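You operate a simulated robot arm through the tools that you are given. There is no shell and no other tool. Be economical: measure what you need, move in short steps, check, and stop when the job is done.

The job below is to be done with a simulated robot arm. You get a single attempt, and the scene is never put back.

Task
Press clay piece E7 to the job card's length and gauge it.
Fine: put it back where it stood; leave the red-knob sliding plate in the middle. Set down upright: what you pick out.

The check looks at the end state, three seconds after you hand in, the way a careful person would. Anything else that was tipped, shoved, dropped, spilled or broken makes it a failure.

Robot
A 7-joint arm with a two-finger parallel gripper, fixed in place. Base frame: the origin is at the foot of the arm, x ahead of it, y to its left, z up; the work surface is at about z = 80. Units: cm, rad, N and s.
With the tool pointing down near the work surface it reaches from about 30 to 70 cm from the base axis. Its first joint turns from -1.152 to 1.152 rad. Payload 1.57 kg.
The TCP is the grasp point between the finger pads, 3 cm short of the fingertips. In the tool frame z runs along the fingers and y along their closing line. Largest opening 11 cm; finger width 2.4, thickness 1.2; the body of the gripper, 4.8 by 11.2 cm, starts 7.8 cm behind the TCP.
Orientation is told as [roll, pitch, yaw] about the base's x, y, z axes, in that order, counted from this pose: with the fingers straight down and closing along the base's y, the tool's x points along the base's -x, its y along +y and its z along -z.

Tools
- The arm moves only by the tool move_arm. Its argument "commands" is a list that holds one entry, the list of rows, each a list of 7 numbers: the opening, from 0 (shut) to 1 (fully open), then the shift along the base's x, y, z in units of 25 mm (1.0 is 25 mm), then the turn, a rotation vector about the base's x, y, z in units of 4 degrees (1.0 is 4 degrees). In form: [[[grip, dx, dy, dz, wx, wy, wz], ...]]. A call has 1 to 8 rows; each row shifts and turns the commanded pose from where the row before left it. A call with a number of a shift or a turn outside -1 to 1 is refused whole. Each row takes 0.2 s and may step no farther than 5 cm and 0.15 rad from the row before; otherwise, or with a gripper value out of range, the whole call is refused. Where a pose cannot be reached the arm comes as near as it can. A force on the tool above 40 N (or 10 N above the force at the start of the call, whichever is more), or a blocked arm, ends the call early, and 0.2 s more pass. The fingers move at their own pace (about 10.8 cm/s each) and stop on an object; they squeeze with about 43 N. The grip force told is the motor's: it shows also when the fingers shut on nothing. Time passes only in rows, and 0.2 s behind the last, so rows that do not move let the fingers close. It gives the time, the measured TCP pose, the force on the tool (base axes), the opening and the grip force at its end, in the units of the frame above (readings bear some noise), with the torque about the TCP (base axes, N m) and any sound that the robot's microphone picked up.
- Cameras (640 x 400 px; columns grow to the right, rows downward): "scene" is fixed at [14.66, -38.88, 138.4]; the picture's right is [0.88, -0.47, 0.00], its down [-0.35, -0.65, -0.67] and it looks along [0.32, 0.59, -0.74] (base axes); focal length 214 px, centre (320, 200). "wrist" rides on the gripper at [7, 1.6, -14.1] in the tool frame; the picture's right is [-0.23, 0.97, 0.00], its down [-0.85, -0.20, -0.48] and it looks along [-0.47, -0.11, 0.88] (tool axes); focal length 222 px, centre (320, 200). There is no depth. A picture from a camera that has moved, and an enlarged one, comes with that camera's place and axes in the base frame and with its lens.
- get_image(camera): a new picture of that camera. No time passes.
- close_up(camera, box): a new picture of the part [left, top, right, bottom] of that camera's present view, enlarged. No time passes.
- job_done(): hands the job in; it is judged then, once.

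Go step by step. Nothing tells you positions but the pictures and the camera data: compare them with the known pose of the tool, close in by small moves and look again before you grip or let go. The budget is 120 turns and 64 pictures, counting those below and the enlarged ones. Unless the task says otherwise, let go and move clear before handing in, and close with one line.

The tools are called after "Request:" by a JSON object that holds its "name" and its "arguments". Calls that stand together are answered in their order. move_arm: Moves the arm, as the interface text tells. Its arguments: {"type":"object","properties":{"commands":{"type":"array","items":{"type":"array","items":{"type":"array","items":{"type":"number"}}}}},"required":["commands"]} The other tools are called the same way: get_image (camera) takes a picture; close_up (camera, box) takes an enlarged picture of a part of a camera's view; job_done () hands the job in.

At the start:

```text
time: 0.0
ee_pos: [41.21, -0.12, 122.0]
ee_rot: [0.001, 0.0, 0.0]
contact_force: [0.0, 0.5, -0.2]
ft_torque: [-0.02, -0.05, -0.02]
opening: 11.01
finger_force: 0.0
```

scene: 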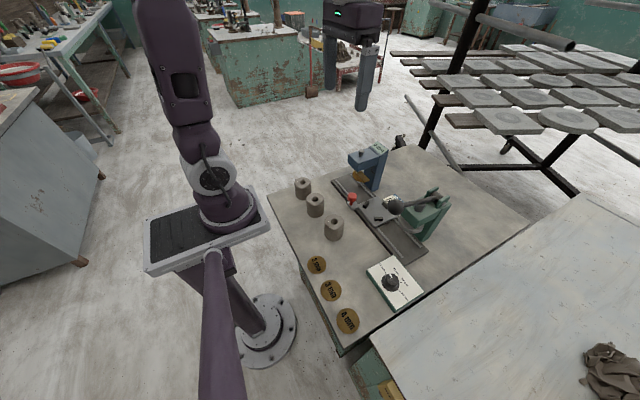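
wrist: 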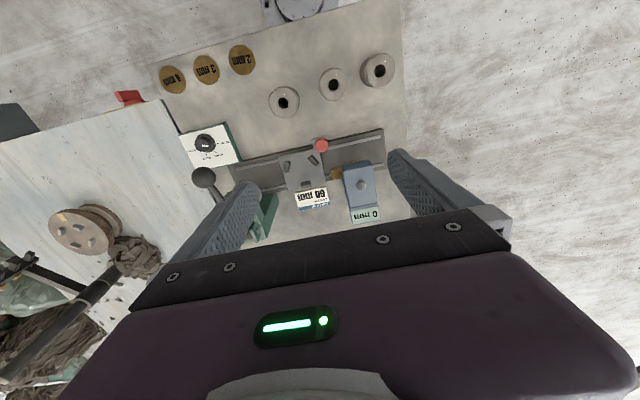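

I see a table with three clay cylinders, three brass discs (2/3/4 mm), a job card with a knob on it, a sliding plate on a rail, a press with a lever and a gauge. I'll look closer first.

Request:
{"name": "close_up", "arguments": {"camera": "scene", "box": [330, 130, 460, 260]}}

Request:
{"name": "close_up", "arguments": {"camera": "scene", "box": [280, 165, 440, 345]}}

Request:
{"name": "close_up", "arguments": {"camera": "wrist", "box": [150, 30, 410, 230]}}

Request:
{"name": "close_up", "arguments": {"camera": "wrist", "box": [170, 115, 250, 175]}}

```text
3.08 times, centred on (395, 195) of scene
camera zoom: at [14.66, -38.88, 138.4], right [0.88, -0.47, 0.0], down [-0.35, -0.65, -0.67], along [0.32, 0.59, -0.74], focal length 660 px, centre (89, 215)
```

zoom: 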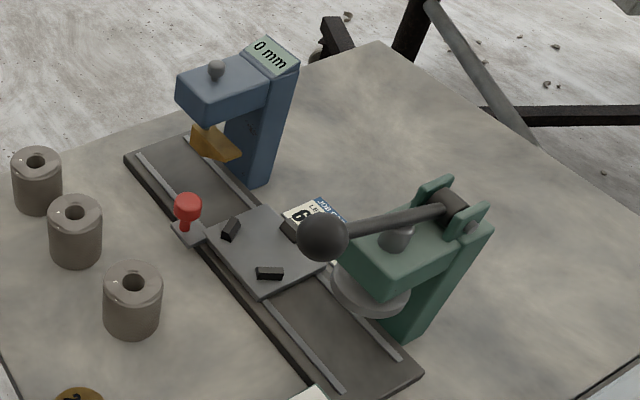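

```text
2.22 times, centred on (360, 255) of scene
camera zoom: at [14.66, -38.88, 138.4], right [0.88, -0.47, 0.0], down [-0.35, -0.65, -0.67], along [0.32, 0.59, -0.74], focal length 477 px, centre (231, 78)
```

zoom: 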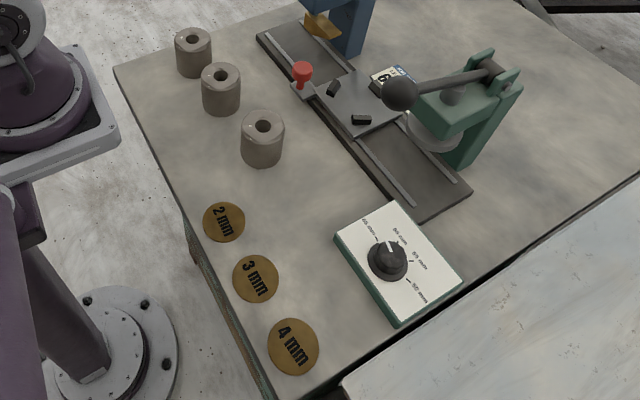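

```text
2.00 times, centred on (280, 130) of wrist
camera zoom: at [34.21, 1.41, 136.14], right [0.23, 0.97, 0.0], down [0.85, -0.2, 0.48], along [0.47, -0.11, -0.88], focal length 444 px, centre (400, 340)
```

zoom: 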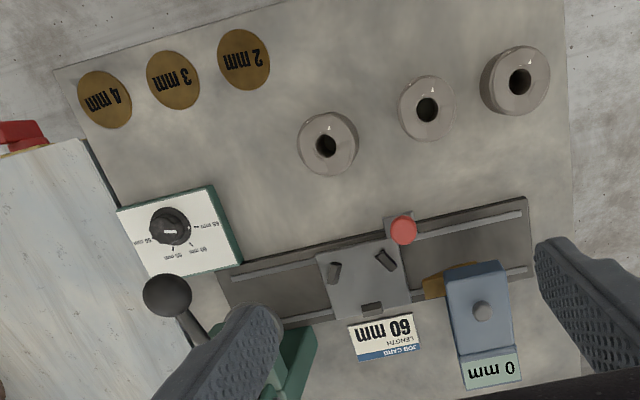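

```text
6.67 times, centred on (210, 145) of wrist
camera zoom: at [34.21, 1.41, 136.14], right [0.23, 0.97, 0.0], down [0.85, -0.2, 0.48], along [0.47, -0.11, -0.88], focal length 1481 px, centre (1053, 567)
```

zoom: 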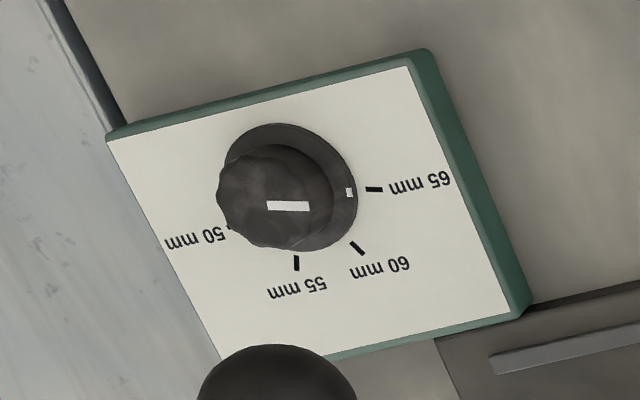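

I need to find which piece is E7, and see the press, gauge and dial more closely.

Request:
{"name": "close_up", "arguments": {"camera": "scene", "box": [288, 170, 352, 245]}}

Request:
{"name": "close_up", "arguments": {"camera": "wrist", "box": [260, 45, 405, 120]}}

Request:
{"name": "close_up", "arguments": {"camera": "scene", "box": [375, 175, 455, 245]}}

```text
5.33 times, centred on (320, 208) of scene
camera zoom: at [14.66, -38.88, 138.4], right [0.88, -0.47, 0.0], down [-0.35, -0.65, -0.67], along [0.32, 0.59, -0.74], focal length 1144 px, centre (320, 160)
```

zoom: 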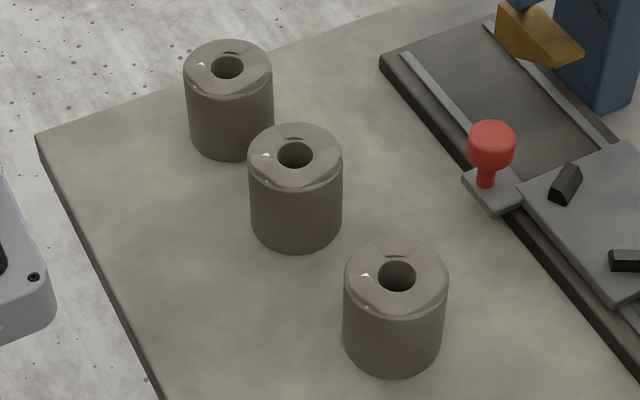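

```text
4.41 times, centred on (332, 82) of wrist
camera zoom: at [34.21, 1.41, 136.14], right [0.23, 0.97, 0.0], down [0.85, -0.2, 0.48], along [0.47, -0.11, -0.88], focal length 980 px, centre (265, 719)
```

zoom: 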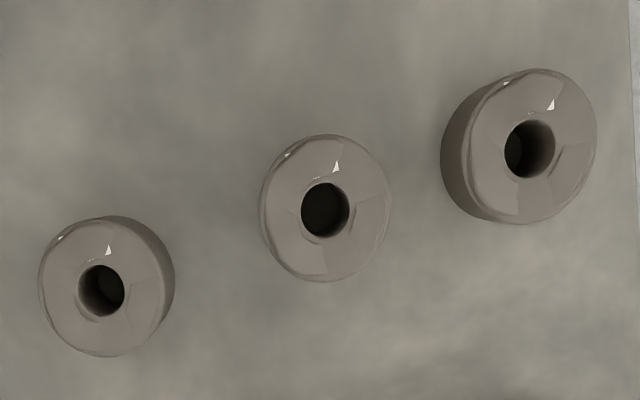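

```text
5.71 times, centred on (415, 210) of scene
camera zoom: at [14.66, -38.88, 138.4], right [0.88, -0.47, 0.0], down [-0.35, -0.65, -0.67], along [0.32, 0.59, -0.74], focal length 1226 px, centre (-223, 143)
```

zoom: 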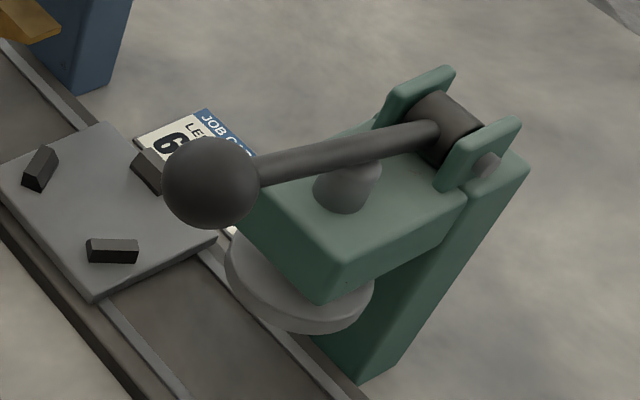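

No labels show on the sides seen so far, so they probably face +x or +y. I'll tilt the hand back to look at the pieces from the far side.

Request:
{"name": "move_arm", "arguments": {"commands": [[[1, 0.6, 0.2, -0.4, 0, 1, 0], [1, 0.6, 0.2, -0.4, 0, 1, 0], [1, 0.6, 0.2, -0.4, 0, 1, 0], [1, 0.6, 0.2, -0.4, 0, 1, 0], [1, 0.6, 0.2, -0.4, 0, 1, 0], [1, 0.6, 0.2, -0.4, 0, 1, 0], [1, 0.6, 0.2, -0.4, 0, 1, 0], [1, 0.6, 0.2, -0.4, 0, 1, 0]]]}}

Request:
{"name": "get_image", "arguments": {"camera": "wrist"}}

```text
time: 1.8
ee_pos: [50.35, 2.64, 115.93]
ee_rot: [0.0, 0.421, 0.0]
contact_force: [0.3, 0.1, 0.3]
ft_torque: [-0.01, -0.03, 0.03]
opening: 11.0
finger_force: 0.0
out of reach, approached as far as the arm can: row 7, 8
```

```text
54 pictures are left
camera wrist: at [49.68, 4.33, 131.81], right [0.21, 0.97, -0.09], down [0.98, -0.2, 0.09], along [0.07, -0.11, -0.99], focal length 222 px, centre (320, 200)
```

wrist: 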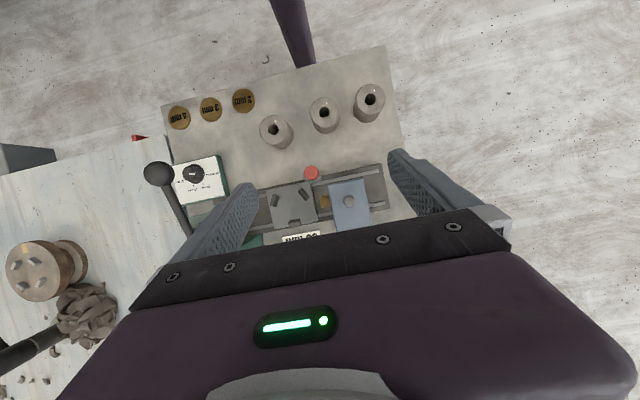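

The reach limits the tilt, but the +x faces are now partly visible, so I'll enlarge them.

Request:
{"name": "close_up", "arguments": {"camera": "wrist", "box": [250, 75, 400, 160]}}

```text
4.27 times, centred on (325, 118) of wrist
camera zoom: at [49.68, 4.33, 131.81], right [0.21, 0.97, -0.09], down [0.98, -0.2, 0.09], along [0.07, -0.11, -0.99], focal length 948 px, centre (299, 552)
```

zoom: 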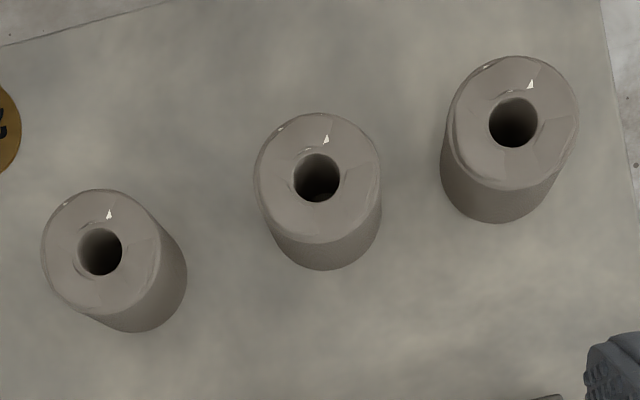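

There's still no label, so the unseen faces are toward -x/+y. I'll straighten the hand and yaw to look from there.

Request:
{"name": "move_arm", "arguments": {"commands": [[[1, -1, 0.8, 0, 0, -1, 0], [1, -1, 0.8, 0, 0, -1, 0], [1, -1, 0.8, 0, 0, -1, 0], [1, -1, 0.8, 0, 0, -1, 0], [1, -1, 0.8, 0, 0, -1, 0], [1, -1, 0.8, 0, 0, -1, 0], [1, 0, 0.8, 0, 0, 0, -1], [1, 0, 0.8, 0, 0, 0, -1]]]}}

Request:
{"name": "move_arm", "arguments": {"commands": [[[1, 0, 0, 0, 0, 0, -1], [1, 0, 0, 0, 0, 0, -1], [1, 0, 0, 0, 0, 0, -1], [1, 0, 0, 0, 0, 0, -1], [1, 0, 0, 0, 0, 0, -1], [1, 0, 0, 0, 0, 0, -1], [1, 0, 0, 0, 0, 0, -1], [1, 0, 0, 0, 0, 0, -1]]]}}

Request:
{"name": "get_image", "arguments": {"camera": "wrist"}}

```text
time: 3.6
ee_pos: [35.18, 18.91, 115.74]
ee_rot: [-0.001, 0.001, -0.142]
contact_force: [0.4, -0.2, 0.7]
ft_torque: [-0.01, 0.0, -0.02]
opening: 11.01
finger_force: 0.1
```

```text
time: 5.4
ee_pos: [35.11, 18.89, 116.0]
ee_rot: [0.001, 0.001, -0.7]
contact_force: [0.0, 0.4, 0.2]
ft_torque: [0.01, 0.02, 0.02]
opening: 10.99
finger_force: 0.1
```

```text
52 pictures are left
camera wrist: at [30.82, 24.52, 130.17], right [0.8, 0.6, 0.0], down [0.53, -0.7, 0.48], along [0.29, -0.38, -0.88], focal length 222 px, centre (320, 200)
```

wrist: 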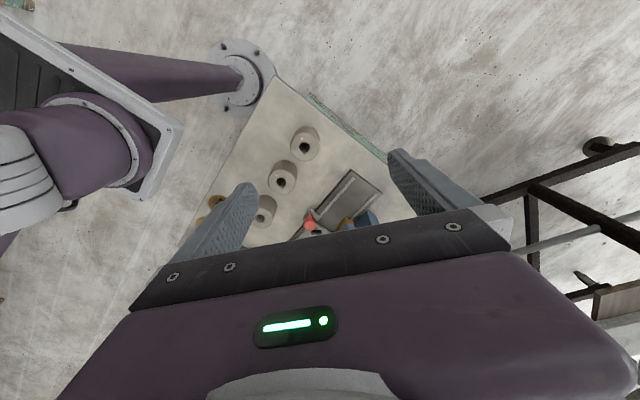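

Request:
{"name": "close_up", "arguments": {"camera": "wrist", "box": [240, 115, 330, 235]}}

```text
3.33 times, centred on (285, 175) of wrist
camera zoom: at [30.82, 24.52, 130.17], right [0.8, 0.6, 0.0], down [0.53, -0.7, 0.48], along [0.29, -0.38, -0.88], focal length 740 px, centre (437, 283)
```

zoom: 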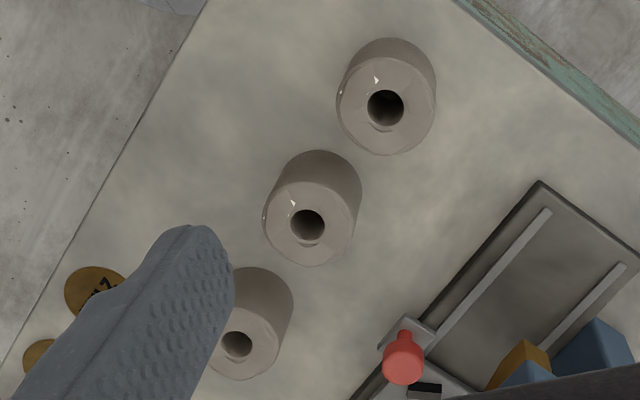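

None of the sides carry a label, so the marks are probably on the undersides. I put the pieces at about A (36.9,-7.0), B (36.05,3.8) and C (35.75,13.0), tops near z 86.5. I'll grip C high, lift it and tip its bottom towards the scene camera.

Request:
{"name": "move_arm", "arguments": {"commands": [[[0.85, 0.13, -0.8, -0.8, 0, 0, 0], [0.85, 0.13, -0.8, -0.8, 0, 0, 0], [0.85, 0, -0.78, -0.8, 0, 0, 0], [0.85, 0, 0, -1, 0, 0, 0], [0.85, 0, 0, -1, 0, 0, 0], [0.85, 0, 0, -1, 0, 0, 0], [0.85, 0, 0, -1, 0, 0, 0], [0.85, 0, 0, -1, 0, 0, 0]]]}}

Request:
{"name": "get_image", "arguments": {"camera": "wrist"}}

Request:
{"name": "close_up", "arguments": {"camera": "scene", "box": [250, 120, 390, 220]}}

```text
time: 7.2
ee_pos: [35.63, 12.91, 97.48]
ee_rot: [0.0, 0.001, -0.7]
contact_force: [0.1, 0.2, -0.5]
ft_torque: [0.0, -0.02, -0.02]
opening: 9.36
finger_force: 0.1
```

```text
50 pictures are left
camera wrist: at [31.41, 18.57, 111.68], right [0.8, 0.6, 0.0], down [0.53, -0.7, 0.48], along [0.29, -0.38, -0.88], focal length 222 px, centre (320, 200)
```

wrist: 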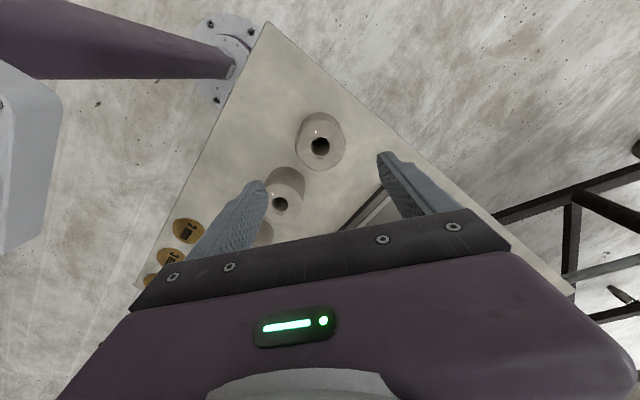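

```text
4.00 times, centred on (320, 170) of scene
camera zoom: at [14.66, -38.88, 138.4], right [0.88, -0.47, 0.0], down [-0.35, -0.65, -0.67], along [0.32, 0.59, -0.74], focal length 858 px, centre (320, 320)
```

zoom: 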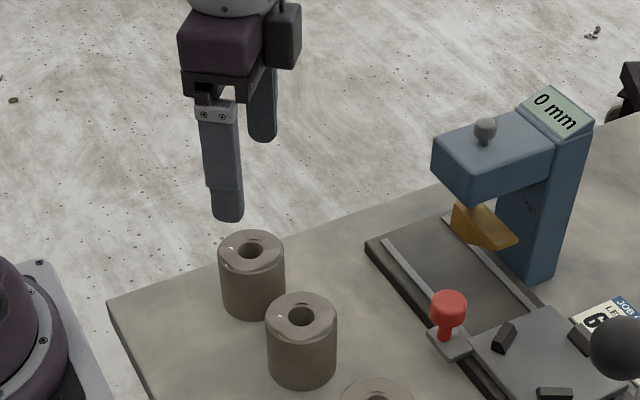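

The hand is centred over C, so I'll go down and grip.

Request:
{"name": "move_arm", "arguments": {"commands": [[[0.85, 0, 0.06, -1, 0, 0, 0], [0.85, 0, 0, -1, 0, 0, 0], [0.85, 0, 0, -1, 0, 0, 0], [0.85, 0, 0, -1, 0, 0, 0], [0.85, 0, 0, -1, 0, 0, 0], [0.85, 0, 0, 0, 0, 0, 0]]]}}

Request:
{"name": "move_arm", "arguments": {"commands": [[[0, 0, 0, 0, 0, 0, 0], [0, 0, 0, 0, 0, 0, 0], [0, 0, 0, 0, 0, 0, 0]]]}}

Request:
{"name": "close_up", "arguments": {"camera": "scene", "box": [250, 120, 390, 220]}}

```text
time: 8.6
ee_pos: [35.95, 13.08, 84.91]
ee_rot: [0.0, -0.001, -0.699]
contact_force: [1.1, -0.2, -0.5]
ft_torque: [0.01, 0.01, 0.01]
opening: 9.37
finger_force: 0.1
```

```text
time: 9.4
ee_pos: [36.1, 13.13, 84.85]
ee_rot: [0.0, -0.001, -0.697]
contact_force: [0.3, -0.6, 0.1]
ft_torque: [-0.02, -0.02, 0.02]
opening: 5.93
finger_force: 42.5
```

```text
4.00 times, centred on (320, 170) of scene
camera zoom: at [14.66, -38.88, 138.4], right [0.88, -0.47, 0.0], down [-0.35, -0.65, -0.67], along [0.32, 0.59, -0.74], focal length 858 px, centre (320, 320)
```

zoom: 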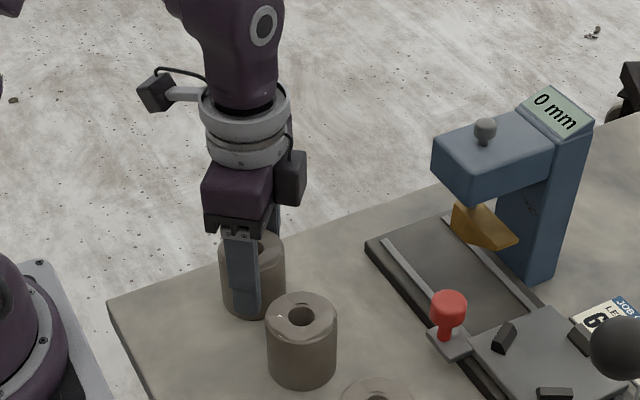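

C is gripped (5.9 cm wide). I'll lift it and tilt its bottom toward the scene camera.

Request:
{"name": "move_arm", "arguments": {"commands": [[[0, 0, 0, 1, 0, 0, 0], [0, 0, 0, 1, 0, 0, 0], [0, 0, 0, 1, 0, 0, 0], [0, 0, 0, 1, 0, 0, 0], [0, 0.2, -0.2, 1, -0.84, 0.54, 0], [0, 0.2, -0.2, 1, -0.84, 0.54, 0], [0, 0.2, -0.2, 1, -0.84, 0.54, 0], [0, 0.2, -0.2, 1, -0.84, 0.54, 0]]]}}

Request:
{"name": "move_arm", "arguments": {"commands": [[[0, 0.2, -0.2, 0.5, -0.84, 0.54, 0], [0, 0.2, -0.2, 0.5, -0.84, 0.54, 0], [0, 0.2, -0.2, 0.5, -0.84, 0.54, 0], [0, 0.2, -0.2, 0.5, -0.84, 0.54, 0], [0, 0, 0, 0.5, -0.84, 0.54, 0], [0, 0, 0, 0.5, -0.84, 0.54, 0], [0, 0, 0, 0.5, -0.84, 0.54, 0], [0, 0, 0, 0.5, -0.84, 0.54, 0]]]}}

Request:
{"name": "get_image", "arguments": {"camera": "scene"}}

```text
time: 11.2
ee_pos: [37.65, 11.14, 105.15]
ee_rot: [-0.277, -0.036, -0.696]
contact_force: [0.0, 0.6, -2.2]
ft_torque: [-0.04, -0.02, 0.02]
opening: 5.92
finger_force: 43.3
```

```text
time: 13.0
ee_pos: [39.66, 9.11, 114.95]
ee_rot: [-0.835, -0.093, -0.656]
contact_force: [-0.3, 0.6, -2.5]
ft_torque: [0.03, -0.03, 0.01]
opening: 5.93
finger_force: 43.0
```

```text
47 pictures are left
```

scene: 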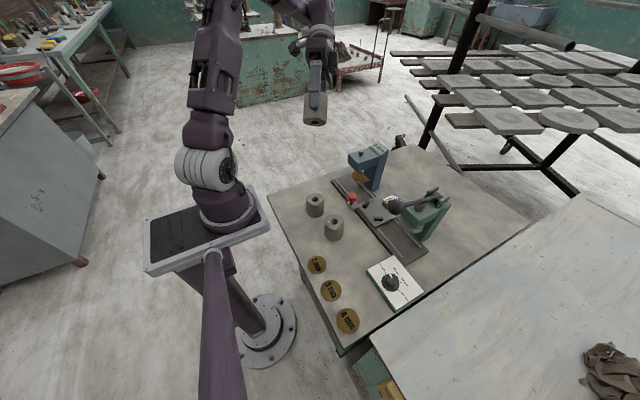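

Request:
{"name": "close_up", "arguments": {"camera": "scene", "box": [290, 80, 345, 135]}}

```text
7.27 times, centred on (318, 108) of scene
camera zoom: at [14.66, -38.88, 138.4], right [0.88, -0.47, 0.0], down [-0.35, -0.65, -0.67], along [0.32, 0.59, -0.74], focal length 1560 px, centre (338, 873)
```

zoom: 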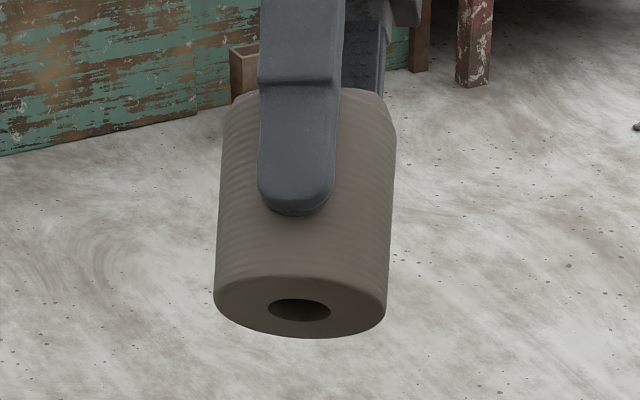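

The bottom is starting to show, so I'll tilt further.

Request:
{"name": "move_arm", "arguments": {"commands": [[[0, 0, 0, 0.5, -0.84, 0.54, 0], [0, 0, 0, 0.5, -0.84, 0.54, 0], [0, 0, 0, 0.5, -0.84, 0.54, 0], [0, 0, 0, 0.5, -0.84, 0.54, 0], [0, 0, 0, 0.5, -0.84, 0.54, 0]]]}}

Request:
{"name": "close_up", "arguments": {"camera": "scene", "box": [280, 50, 360, 130]}}

```text
time: 14.2
ee_pos: [40.26, 7.99, 118.13]
ee_rot: [-1.013, -0.096, -0.651]
contact_force: [-0.5, -0.1, -2.7]
ft_torque: [0.03, -0.05, 0.01]
opening: 5.94
finger_force: 43.2
out of reach, approached as far as the arm can: row 3, 4, 5
```

```text
5.00 times, centred on (320, 90) of scene
camera zoom: at [14.66, -38.88, 138.4], right [0.88, -0.47, 0.0], down [-0.35, -0.65, -0.67], along [0.32, 0.59, -0.74], focal length 1072 px, centre (320, 750)
```

zoom: 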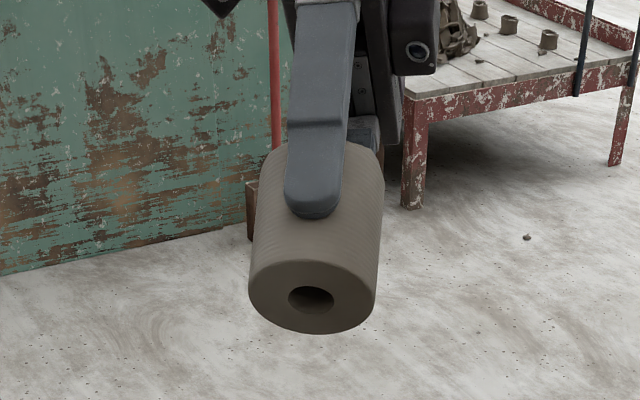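

No obvious mark yet, so I'll enlarge the bottom face strongly in case it's only faintly inscribed.

Request:
{"name": "close_up", "arguments": {"camera": "scene", "box": [324, 98, 360, 120]}}

Request:
{"name": "close_up", "arguments": {"camera": "scene", "box": [302, 74, 346, 120]}}

Request:
{"name": "get_image", "arguments": {"camera": "wrist"}}

```text
16.00 times, centred on (342, 109) of scene
camera zoom: at [14.66, -38.88, 138.4], right [0.88, -0.47, 0.0], down [-0.35, -0.65, -0.67], along [0.32, 0.59, -0.74], focal length 3432 px, centre (-32, 1656)
```

zoom: 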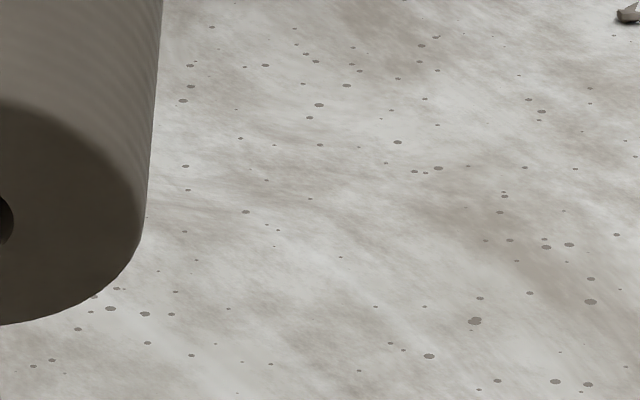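

```text
8.70 times, centred on (324, 97) of scene
camera zoom: at [14.66, -38.88, 138.4], right [0.88, -0.47, 0.0], down [-0.35, -0.65, -0.67], along [0.32, 0.59, -0.74], focal length 1865 px, centre (285, 1096)
```

zoom: 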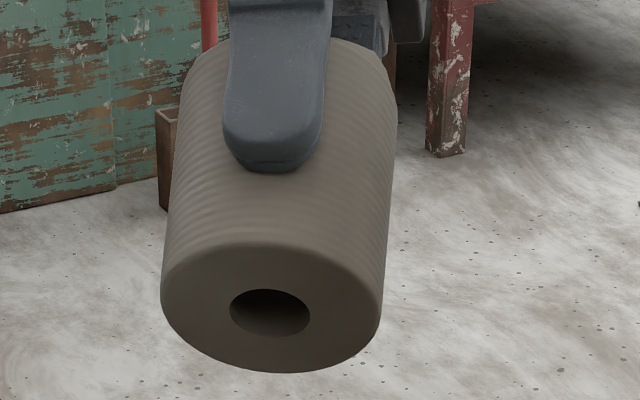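

```text
42 pictures are left
camera wrist: at [42.02, 22.64, 123.6], right [0.56, 0.23, -0.8], down [0.83, -0.25, 0.5], along [-0.09, -0.94, -0.33], focal length 222 px, centre (320, 200)
```

wrist: 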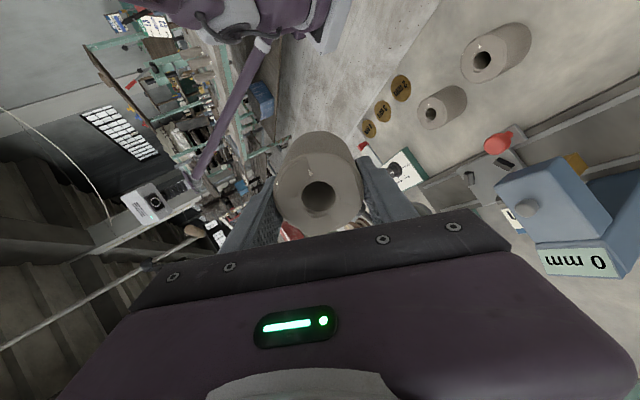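

C's bottom is blank. I'll check the pieces' sides from this oblique wrist view.

Request:
{"name": "close_up", "arguments": {"camera": "wrist", "box": [410, 10, 540, 140]}}

Request:
{"name": "close_up", "arguments": {"camera": "wrist", "box": [265, 120, 375, 235]}}

```text
3.08 times, centred on (475, 75) of wrist
camera zoom: at [42.02, 22.64, 123.6], right [0.56, 0.23, -0.8], down [0.83, -0.25, 0.5], along [-0.09, -0.94, -0.33], focal length 684 px, centre (-157, 585)
```

zoom: 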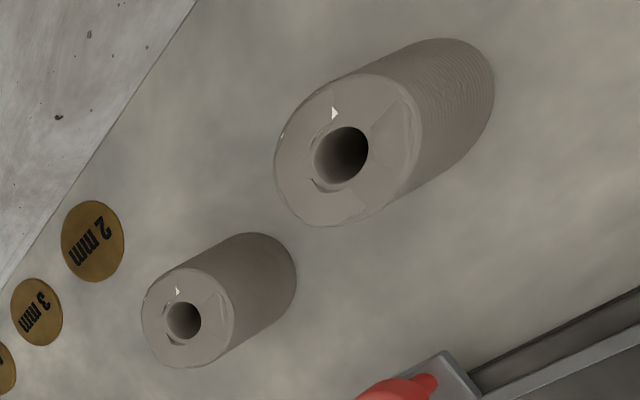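

```text
3.48 times, centred on (320, 178) of wrist
camera zoom: at [42.02, 22.64, 123.6], right [0.56, 0.23, -0.8], down [0.83, -0.25, 0.5], along [-0.09, -0.94, -0.33], focal length 773 px, centre (320, 278)
```

zoom: 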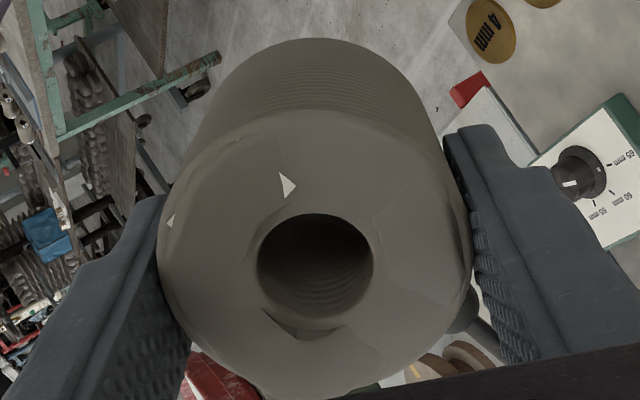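

Request:
{"name": "close_up", "arguments": {"camera": "scene", "box": [312, 100, 332, 118]}}

```text
16.00 times, centred on (322, 109) of scene
camera zoom: at [14.66, -38.88, 138.4], right [0.88, -0.47, 0.0], down [-0.35, -0.65, -0.67], along [0.32, 0.59, -0.74], focal length 3432 px, centre (288, 1656)
```

zoom: 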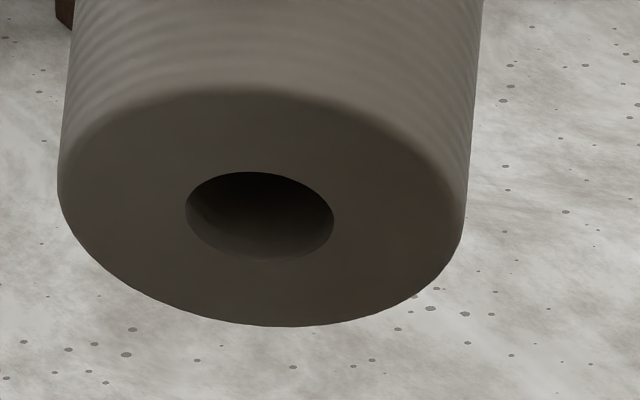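

C is blank underneath, so I'll bring it back upright over its place.

Request:
{"name": "move_arm", "arguments": {"commands": [[[0, -0.15, 0.17, 0, 0.84, -0.54, 0], [0, -0.15, 0.17, 0, 0.84, -0.54, 0], [0, -0.15, 0.17, -0.5, 0.84, -0.54, 0], [0, -0.15, 0.17, -0.5, 0.84, -0.54, 0], [0, -0.15, 0.17, -0.5, 0.84, -0.54, 0], [0, -0.15, 0.17, -0.5, 0.84, -0.54, 0], [0, -0.15, 0.17, -0.5, 0.84, -0.54, 0], [0, -0.15, 0.17, -0.5, 0.84, -0.54, 0]]]}}

Request:
{"name": "move_arm", "arguments": {"commands": [[[0, -0.15, 0.17, -0.5, 0.84, -0.54, 0], [0, -0.15, 0.17, -0.5, 0.84, -0.54, 0], [0, -0.15, 0.17, -0.5, 0.84, -0.54, 0], [0, -0.15, 0.17, -0.5, 0.84, -0.54, 0], [0, 0, 0, -0.5, 0.84, -0.54, 0], [0, 0, 0, -0.5, 0.84, -0.54, 0]]]}}

```text
time: 16.0
ee_pos: [37.01, 11.5, 110.54]
ee_rot: [-0.454, -0.04, -0.69]
contact_force: [0.0, -0.5, -2.9]
ft_torque: [0.0, 0.04, -0.01]
opening: 5.94
finger_force: 43.1
```

```text
time: 17.4
ee_pos: [35.51, 12.93, 103.03]
ee_rot: [-0.039, 0.011, -0.694]
contact_force: [1.3, 0.7, -2.6]
ft_torque: [0.01, -0.04, -0.02]
opening: 5.93
finger_force: 43.0
```

Request:
{"name": "move_arm", "arguments": {"commands": [[[0, 0.12, 0.06, -0.5, 0.33, -0.47, 0], [0, 0, 0, -1, 0, 0, 0], [0, 0, 0, -1, 0, 0, 0], [0, 0, 0, -1, 0, 0, 0], [0, 0, 0, -1, 0, 0, 0], [0, 0, 0, -1, 0, 0, 0], [0, 0, 0, 0, 0, 0, 0]]]}}

```text
time: 19.0
ee_pos: [35.86, 12.95, 89.28]
ee_rot: [-0.003, -0.002, -0.694]
contact_force: [0.6, -0.2, -3.0]
ft_torque: [-0.04, 0.02, -0.01]
opening: 5.94
finger_force: 43.3
```

Request:
{"name": "move_arm", "arguments": {"commands": [[[0, 0, 0.04, -1, 0, 0, 0], [0, 0, 0, -0.6, 0, 0, 0], [0, 0, 0, -0.08, 0, 0, 0], [0, 0, 0, -0.06, 0, 0, 0], [0, 0, 0, 0, 0, 0, 0]]]}}

```text
time: 20.2
ee_pos: [35.86, 13.23, 84.98]
ee_rot: [-0.003, 0.002, -0.693]
contact_force: [0.4, -0.1, -2.5]
ft_torque: [0.0, -0.02, -0.03]
opening: 5.91
finger_force: 43.0
```

Request:
{"name": "move_arm", "arguments": {"commands": [[[0, 0, 0, -0.05, 0, 0, 0], [0, 0, 0, -0.03, 0, 0, 0], [0, 0, 0, 0, 0, 0, 0]]]}}

```text
time: 21.0
ee_pos: [36.08, 13.24, 84.81]
ee_rot: [0.0, 0.0, -0.697]
contact_force: [3.0, 2.8, 36.8]
ft_torque: [0.18, 0.02, -0.29]
opening: 5.92
finger_force: 42.7
```

C is down, so I'll open, rise and go over B.

Request:
{"name": "move_arm", "arguments": {"commands": [[[0.8, 0, 0, 0.02, 0, 0, 0], [0.8, 0, 0, 0, 0, 0, 0], [0.8, 0, 0, 1, 0, 0, 0], [0.8, 0, 0, 1, 0, 0, 0], [0.8, 0, 0, 1, 0, 0, 0], [0.8, 0, 0, 1, 0, 0, 0], [0.8, 0, 0, 1, 0, 0, 0], [0.8, 0, 0, 0, 0, 0, 0]]]}}

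Request:
{"name": "move_arm", "arguments": {"commands": [[[0.8, 0, -0.9, 0, 0, 0, 0], [0.8, 0, -0.9, 0, 0, 0, 0], [0.8, 0, -0.9, 0, 0, 0, 0], [0.8, 0, -0.95, 0, 0, 0, 0], [0.8, 0, 0, 0, 0, 0, 0]]]}}

Request:
{"name": "get_image", "arguments": {"camera": "wrist"}}

```text
time: 22.8
ee_pos: [35.68, 13.29, 97.33]
ee_rot: [-0.002, 0.001, -0.694]
contact_force: [0.1, 0.2, 0.4]
ft_torque: [0.01, -0.03, 0.0]
opening: 8.79
finger_force: 0.0
```

```text
time: 24.0
ee_pos: [35.73, 3.96, 97.48]
ee_rot: [-0.003, 0.001, -0.694]
contact_force: [-0.1, 0.1, 0.0]
ft_torque: [-0.01, -0.02, -0.03]
opening: 8.82
finger_force: 0.1
```

```text
38 pictures are left
camera wrist: at [31.5, 9.67, 111.58], right [0.8, 0.6, 0.0], down [0.53, -0.7, 0.48], along [0.29, -0.38, -0.88], focal length 222 px, centre (320, 200)
```

wrist: 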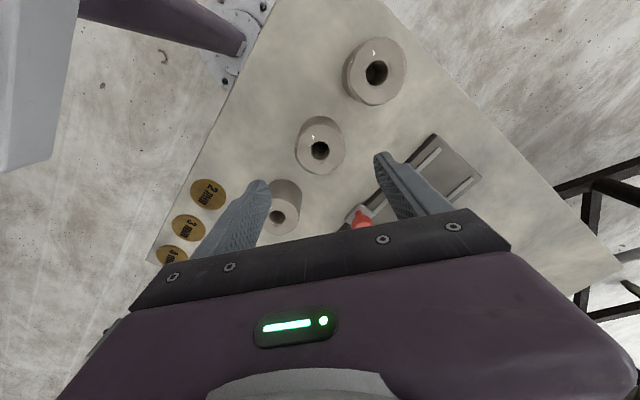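

B is at about (35.95, 3.85), so I'll descend and grip it.

Request:
{"name": "move_arm", "arguments": {"commands": [[[0.8, 0.06, -0.03, -1, 0, 0, 0], [0.8, 0, 0, -1, 0, 0, 0], [0.8, 0, 0, -1, 0, 0, 0], [0.8, 0, 0, -1, 0, 0, 0], [0.8, 0, 0, -1, 0, 0, 0], [0.8, 0, 0, -0.02, 0, 0, 0], [0.8, 0, 0, 0, 0, 0, 0]]]}}

Request:
{"name": "move_arm", "arguments": {"commands": [[[0, 0, 0, 0, 0, 0, 0], [0, 0, 0, 0, 0, 0, 0], [0, 0, 0, 0, 0, 0, 0]]]}}

Request:
{"name": "move_arm", "arguments": {"commands": [[[0, 0, 0, 1, 0, 0, 0], [0, 0, 0, 1, 0, 0, 0], [0, 0, 0, 1, 0, 0, 0], [0, 0, 0, 1, 0, 0, 0], [0, 0.2, 0, 1, -0.84, 0.54, 0], [0, 0.2, 0, 1, -0.84, 0.54, 0], [0, 0.2, 0, 1, -0.84, 0.54, 0], [0, 0.2, 0, 1, -0.84, 0.54, 0]]]}}

Request:
{"name": "move_arm", "arguments": {"commands": [[[0, 0.2, 0, 0.5, -0.84, 0.54, 0], [0, 0.2, 0, 0.5, -0.84, 0.54, 0], [0, 0.2, 0, 0.5, -0.84, 0.54, 0], [0, 0.2, 0, 0.5, -0.84, 0.54, 0], [0, 0, 0, 0.5, -0.84, 0.54, 0], [0, 0, 0, 0.5, -0.84, 0.54, 0], [0, 0, 0, 0.5, -0.84, 0.54, 0], [0, 0, 0, 0.5, -0.84, 0.54, 0]]]}}

Request:
{"name": "close_up", "arguments": {"camera": "scene", "box": [290, 80, 370, 140]}}

```text
time: 25.6
ee_pos: [36.1, 3.99, 84.53]
ee_rot: [-0.001, 0.001, -0.694]
contact_force: [-0.1, -0.8, -0.4]
ft_torque: [0.01, -0.01, -0.03]
opening: 8.79
finger_force: 0.0
```

```text
time: 26.4
ee_pos: [36.19, 3.9, 84.64]
ee_rot: [-0.002, 0.0, -0.694]
contact_force: [-1.0, -0.5, 0.0]
ft_torque: [0.02, 0.0, 0.02]
opening: 5.95
finger_force: 43.5
```

```text
time: 28.2
ee_pos: [37.91, 3.98, 104.83]
ee_rot: [-0.28, -0.036, -0.692]
contact_force: [0.5, 0.5, -1.6]
ft_torque: [-0.04, 0.01, -0.04]
opening: 5.99
finger_force: 43.3
```

```text
time: 30.0
ee_pos: [39.88, 4.2, 114.69]
ee_rot: [-0.835, -0.089, -0.654]
contact_force: [-0.1, -1.1, -2.1]
ft_torque: [0.01, -0.01, 0.0]
opening: 5.95
finger_force: 43.0
```

```text
6.67 times, centred on (330, 110) of scene
camera zoom: at [14.66, -38.88, 138.4], right [0.88, -0.47, 0.0], down [-0.35, -0.65, -0.67], along [0.32, 0.59, -0.74], focal length 1430 px, centre (253, 800)
```

zoom: 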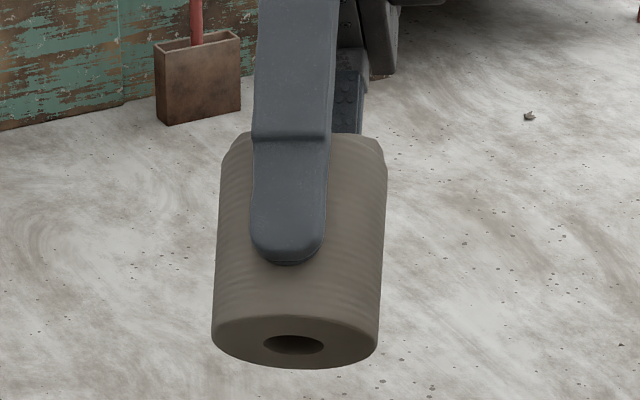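

B's bottom looks blank too. I'll use the wrist view here to check other sides, with a tight zoom on the bottom.

Request:
{"name": "close_up", "arguments": {"camera": "scene", "box": [314, 124, 340, 138]}}

Request:
{"name": "get_image", "arguments": {"camera": "wrist"}}

```text
16.00 times, centred on (327, 131) of scene
camera zoom: at [14.66, -38.88, 138.4], right [0.88, -0.47, 0.0], down [-0.35, -0.65, -0.67], along [0.32, 0.59, -0.74], focal length 3432 px, centre (208, 1304)
```

zoom: 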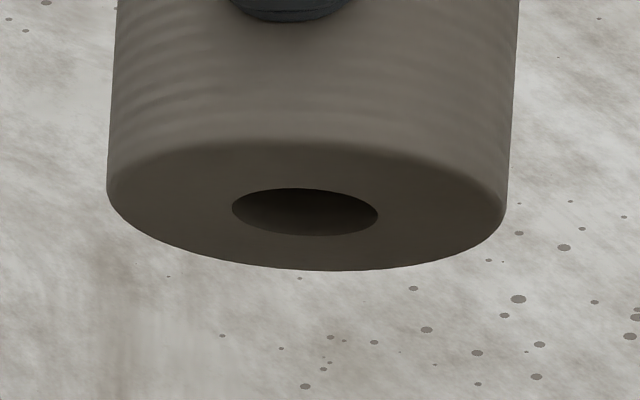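

```text
35 pictures are left
camera wrist: at [40.84, 17.97, 122.3], right [0.63, 0.34, -0.7], down [0.78, -0.32, 0.55], along [-0.04, -0.89, -0.46], focal length 222 px, centre (320, 200)
```

wrist: 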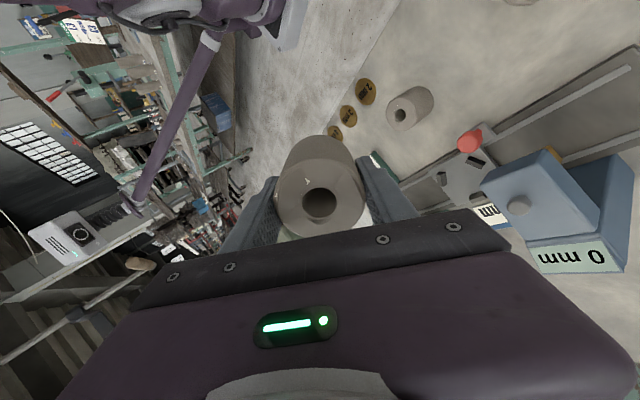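

B's underside is blank as well, which leaves the +x side, poorly seen so far and only from steeply above. I'll bring B upright in the air and turn it to show that side to the scene camera.

Request:
{"name": "move_arm", "arguments": {"commands": [[[0, -0.1, 0, 0, 0.84, -0.54, 0], [0, -0.1, 0, 0, 0.84, -0.54, 0], [0, -0.1, 0, 0, 0.84, -0.54, 0], [0, -0.1, 0, 0, 0.84, -0.54, 0], [0, -0.1, 0, 0, 0.84, -0.54, 0], [0, -0.1, 0, 0, 0.84, -0.54, 0], [0, -0.1, 0, 0, 0.84, -0.54, 0], [0, -0.1, 0, 0, 0.84, -0.54, 0]]]}}

Request:
{"name": "move_arm", "arguments": {"commands": [[[0, -0.1, 0, 0, 0.84, -0.54, 0], [0, -0.1, 0, 0, 0.84, -0.54, 0], [0, -0.1, 0, 0, 0.84, -0.54, 0], [0, -0.1, 0, 0, 0.84, -0.54, 0], [0, 0, 0, 0, 0, 0, -1], [0, 0, 0, 0, 0, 0, -1], [0, 0, 0, 0, 0, 0, -1], [0, 0, 0, 0, 0, 0, -1]]]}}

Request:
{"name": "move_arm", "arguments": {"commands": [[[0, 0, 0, 0, 0, 0, -1], [0, 0, 0, 0, 0, 0, -1], [0, 0, 0, 0, 0, 0, -1], [0, 0, 0, 0, 0, 0, -1], [0, 0, 0, 0, 0, 0, -1], [0, 0, 0, 0, 0, 0, -1], [0, 0, 0, 0, 0, 0, -1], [0, 0, 0, 0, 0, 0, -1]]]}}

Request:
{"name": "get_image", "arguments": {"camera": "scene"}}

```text
time: 31.8
ee_pos: [37.94, 3.9, 114.72]
ee_rot: [-0.277, -0.034, -0.692]
contact_force: [1.4, -0.2, -1.8]
ft_torque: [0.01, -0.02, 0.02]
opening: 5.94
finger_force: 43.1
```

```text
time: 33.6
ee_pos: [37.01, 4.03, 114.79]
ee_rot: [-0.003, 0.0, -0.976]
contact_force: [-0.7, 0.0, -2.1]
ft_torque: [-0.02, -0.03, 0.04]
opening: 5.96
finger_force: 43.0
```

```text
time: 35.4
ee_pos: [37.06, 4.03, 114.64]
ee_rot: [-0.002, 0.001, -1.532]
contact_force: [-0.3, 0.1, -2.4]
ft_torque: [0.02, 0.02, 0.01]
opening: 5.95
finger_force: 42.9
```

```text
34 pictures are left
```

scene: 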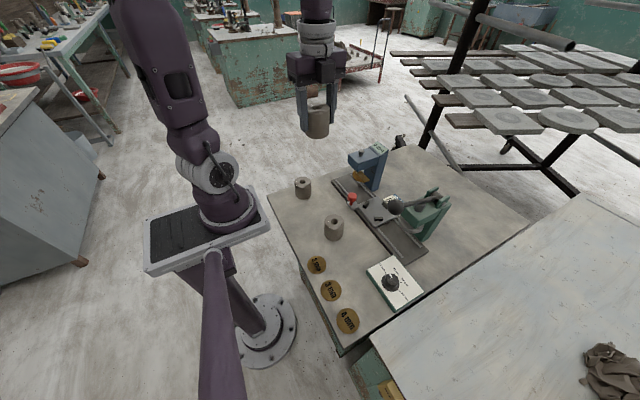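

Request:
{"name": "close_up", "arguments": {"camera": "scene", "box": [290, 90, 345, 145]}}

Request:
{"name": "close_up", "arguments": {"camera": "wrist", "box": [220, 60, 440, 240]}}

```text
7.27 times, centred on (318, 118) of scene
camera zoom: at [14.66, -38.88, 138.4], right [0.88, -0.47, 0.0], down [-0.35, -0.65, -0.67], along [0.32, 0.59, -0.74], focal length 1560 px, centre (338, 800)
```

zoom: 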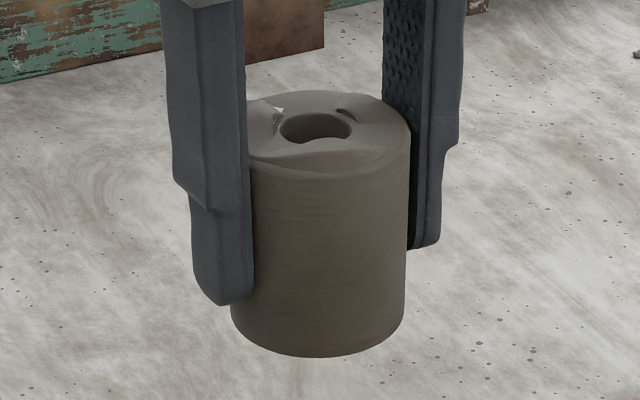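

```text
2.22 times, centred on (330, 150) of wrist
camera zoom: at [38.35, 10.95, 128.87], right [0.98, -0.19, 0.0], down [-0.17, -0.86, 0.48], along [-0.09, -0.47, -0.88], focal length 494 px, centre (298, 311)
```

zoom: 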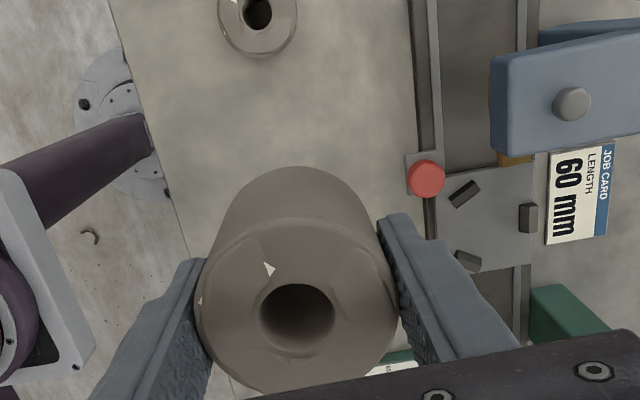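

Request:
{"name": "move_arm", "arguments": {"commands": [[[0, 0, 0, 0, 0, 0, -1], [0, 0, 0, 0, 0, 0, -1], [0, 0, 0, 0, 0, 0, -1], [0, 0, 0, 0, 0, 0, -1], [0, 0, 0, 0, 0, 0, -1], [0, 0, 0, 0, 0, 0, -1], [0, 0, 0, 0, 0, 0, -1], [0, 0, 0, 0, 0, 0, -1]]]}}

Request:
{"name": "close_up", "arguments": {"camera": "scene", "box": [290, 90, 345, 145]}}

```text
time: 37.2
ee_pos: [37.0, 4.03, 114.71]
ee_rot: [-0.002, 0.001, -2.092]
contact_force: [-0.2, 0.4, -2.0]
ft_torque: [0.02, 0.04, -0.05]
opening: 5.93
finger_force: 43.2
```

```text
7.27 times, centred on (318, 118) of scene
camera zoom: at [14.66, -38.88, 138.4], right [0.88, -0.47, 0.0], down [-0.35, -0.65, -0.67], along [0.32, 0.59, -0.74], focal length 1560 px, centre (338, 800)
```

zoom: 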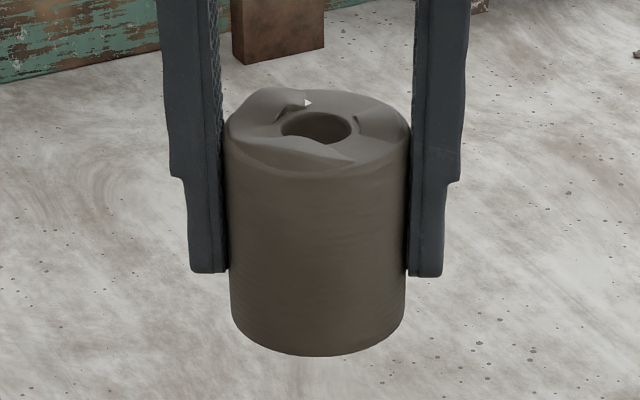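

B is blank all round, so I'll put it back at its original yaw and then examine A.

Request:
{"name": "move_arm", "arguments": {"commands": [[[0, -0.36, -0.03, -0.4, 0, 0, 1], [0, 0, 0, -0.4, 0, 0, 1], [0, 0, 0, -0.4, 0, 0, 1], [0, 0, 0, -0.4, 0, 0, 1], [0, 0, 0, -0.4, 0, 0, 1], [0, 0, 0, -0.4, 0, 0, 1], [0, 0, 0, -0.4, 0, 0, 1], [0, 0, 0, -0.4, 0, 0, 1]]]}}

Request:
{"name": "move_arm", "arguments": {"commands": [[[0, 0, 0, -0.4, 0, 0, 1], [0, 0, 0, -0.4, 0, 0, 1], [0, 0, 0, -0.4, 0, 0, 1], [0, 0, 0, -0.4, 0, 0, 1], [0, 0, 0, -0.4, 0, 0, 1], [0, 0, 0, -0.4, 0, 0, 1], [0, 0, 0, -0.4, 0, 0, 1], [0, 0, 0, -0.4, 0, 0, 1]]]}}

Request:
{"name": "move_arm", "arguments": {"commands": [[[0, 0, 0, -0.8, 0, 0, 1], [0, 0, 0, -0.8, 0, 0, 1], [0, 0, 0, -0.8, 0, 0, 1], [0, 0, 0, -0.8, 0, 0, 1], [0, 0, 0, -0.8, 0, 0, 0], [0, 0, 0, 0, 0, 0, 0]]]}}

```text
time: 39.0
ee_pos: [36.2, 3.87, 106.65]
ee_rot: [-0.003, 0.0, -1.532]
contact_force: [0.1, 0.3, -2.6]
ft_torque: [0.01, 0.01, -0.02]
opening: 5.97
finger_force: 43.0
```

```text
time: 40.8
ee_pos: [35.96, 3.87, 98.79]
ee_rot: [-0.002, 0.001, -0.972]
contact_force: [-0.3, 0.7, -2.6]
ft_torque: [0.0, 0.0, -0.02]
opening: 5.96
finger_force: 43.1
```

```text
time: 42.2
ee_pos: [36.06, 3.85, 88.77]
ee_rot: [-0.002, 0.001, -0.694]
contact_force: [-0.9, -1.0, -2.2]
ft_torque: [0.03, -0.01, 0.02]
opening: 5.95
finger_force: 42.6
```

Request:
{"name": "move_arm", "arguments": {"commands": [[[0, 0.02, 0.02, -1, 0, 0, 0], [0, 0, 0, -0.55, 0, 0, 0], [0, 0, 0, -0.03, 0, 0, 0], [0, 0, 0, -0.03, 0, 0, 0], [0, 0, 0, -0.03, 0, 0, 0], [0, 0, 0, -0.03, 0, 0, 0], [0, 0, 0, -0.02, 0, 0, 0]]]}}

```text
time: 43.8
ee_pos: [36.09, 3.96, 84.52]
ee_rot: [0.0, -0.001, -0.695]
contact_force: [2.0, 0.1, 36.5]
ft_torque: [0.14, -0.11, -0.01]
opening: 5.94
finger_force: 43.0
```

B is seated. I'll release and go over A.

Request:
{"name": "move_arm", "arguments": {"commands": [[[0.8, 0, 0, 0.02, 0, 0, 0], [0.8, 0, 0, 0, 0, 0, 0], [0.8, 0, 0, 1, 0, 0, 0], [0.8, 0, 0, 1, 0, 0, 0], [0.8, 0, 0, 1, 0, 0, 0], [0.8, 0, 0, 1, 0, 0, 0], [0.8, 0, 0, 1, 0, 0, 0], [0.8, 0, 0, 0, 0, 0, 0]]]}}

Request:
{"name": "move_arm", "arguments": {"commands": [[[0.8, 0.1, -0.9, 0, 0, 0, 0], [0.8, 0.1, -0.9, 0, 0, 0, 0], [0.8, 0.12, -0.9, 0, 0, 0, 0], [0.8, 0, -0.9, 0, 0, 0, 0], [0.8, 0, -0.76, 0, 0, 0, 0], [0.8, 0, 0, 0, 0, 0, 0]]]}}

Request:
{"name": "get_image", "arguments": {"camera": "wrist"}}

```text
time: 45.6
ee_pos: [35.87, 3.93, 97.09]
ee_rot: [-0.002, 0.001, -0.696]
contact_force: [-0.1, -0.6, 0.2]
ft_torque: [0.0, 0.01, 0.02]
opening: 8.79
finger_force: 0.1
```

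```text
time: 47.0
ee_pos: [36.89, -6.88, 97.18]
ee_rot: [-0.002, 0.0, -0.695]
contact_force: [0.1, 0.1, 0.4]
ft_torque: [-0.03, 0.0, 0.0]
opening: 8.75
finger_force: 0.1
```

```text
30 pictures are left
camera wrist: at [32.57, -1.24, 111.31], right [0.8, 0.6, 0.0], down [0.53, -0.7, 0.48], along [0.29, -0.38, -0.88], focal length 222 px, centre (320, 200)
```

wrist: 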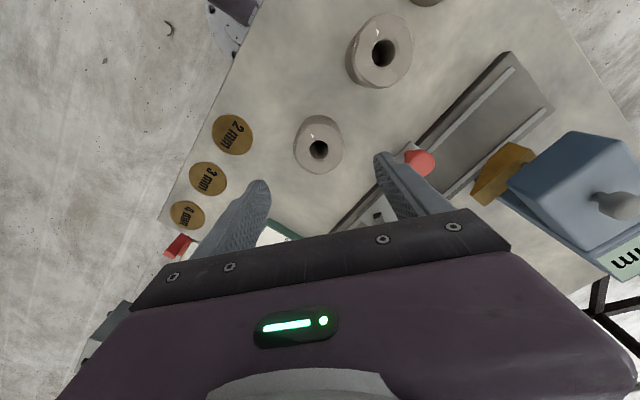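

Centred over A (≈36.85, -6.85), so I'll descend, grip, lift and tilt.

Request:
{"name": "move_arm", "arguments": {"commands": [[[0.8, 0, 0.02, -1, 0, 0, 0], [0.8, 0, 0, -1, 0, 0, 0], [0.8, 0, 0, -1, 0, 0, 0], [0.8, 0, 0, -1, 0, 0, 0], [0.8, 0, 0, -1, 0, 0, 0], [0.8, 0, 0, 0, 0, 0, 0]]]}}

Request:
{"name": "move_arm", "arguments": {"commands": [[[0, 0, 0, 0, 0, 0, 0], [0, 0, 0, 0, 0, 0, 0], [0, 0, 0, 0, 0, 0, 0]]]}}

Request:
{"name": "move_arm", "arguments": {"commands": [[[0, 0, 0, 1, 0, 0, 0], [0, 0, 0, 1, 0, 0, 0], [0, 0, 0, 1, 0, 0, 0], [0, 0, 0, 1, 0, 0, 0], [0, 0.2, 0.4, 1, -0.84, 0.54, 0], [0, 0.2, 0.4, 1, -0.84, 0.54, 0], [0, 0.2, 0.4, 1, -0.84, 0.54, 0], [0, 0.2, 0.4, 1, -0.84, 0.54, 0]]]}}

Request:
{"name": "move_arm", "arguments": {"commands": [[[0, 0.2, 0.4, 0.5, -0.84, 0.54, 0], [0, 0.2, 0.4, 0.5, -0.84, 0.54, 0], [0, 0.2, 0.4, 0.5, -0.84, 0.54, 0], [0, 0.2, 0.4, 0.5, -0.84, 0.54, 0], [0, 0, 0.4, 0.5, -0.84, 0.54, 0], [0, 0, 0.4, 0.5, -0.84, 0.54, 0], [0, 0, 0.4, 0.5, -0.84, 0.54, 0], [0, 0, 0.4, 0.5, -0.84, 0.54, 0]]]}}

Request:
{"name": "close_up", "arguments": {"camera": "scene", "box": [290, 85, 370, 145]}}

```text
time: 48.4
ee_pos: [37.0, -6.87, 84.36]
ee_rot: [-0.002, 0.001, -0.695]
contact_force: [0.8, 0.4, -0.1]
ft_torque: [0.03, -0.01, -0.02]
opening: 8.78
finger_force: 0.0
```

```text
time: 49.2
ee_pos: [37.03, -6.92, 84.47]
ee_rot: [-0.003, 0.002, -0.693]
contact_force: [-0.4, -0.2, -0.4]
ft_torque: [0.0, -0.01, 0.02]
opening: 5.94
finger_force: 43.1
```

```text
time: 51.0
ee_pos: [39.01, -2.86, 104.59]
ee_rot: [-0.278, -0.032, -0.693]
contact_force: [-0.7, -0.1, -2.1]
ft_torque: [-0.01, -0.03, 0.0]
opening: 5.9
finger_force: 42.8
```

```text
time: 52.8
ee_pos: [40.99, 5.02, 114.59]
ee_rot: [-0.836, -0.092, -0.654]
contact_force: [0.7, -0.3, -3.1]
ft_torque: [-0.01, 0.01, 0.01]
opening: 5.95
finger_force: 42.8
```

```text
6.67 times, centred on (330, 115) of scene
camera zoom: at [14.66, -38.88, 138.4], right [0.88, -0.47, 0.0], down [-0.35, -0.65, -0.67], along [0.32, 0.59, -0.74], focal length 1430 px, centre (253, 767)
```

zoom: 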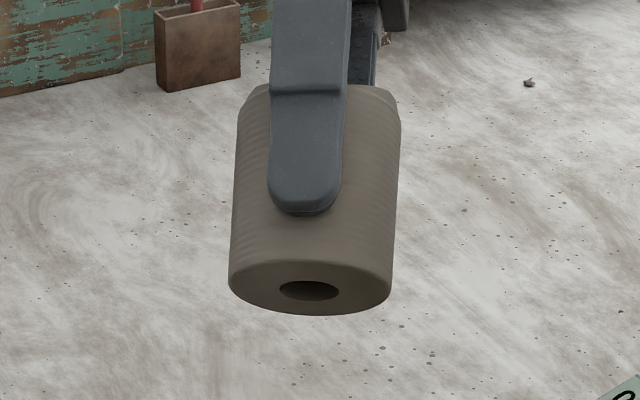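

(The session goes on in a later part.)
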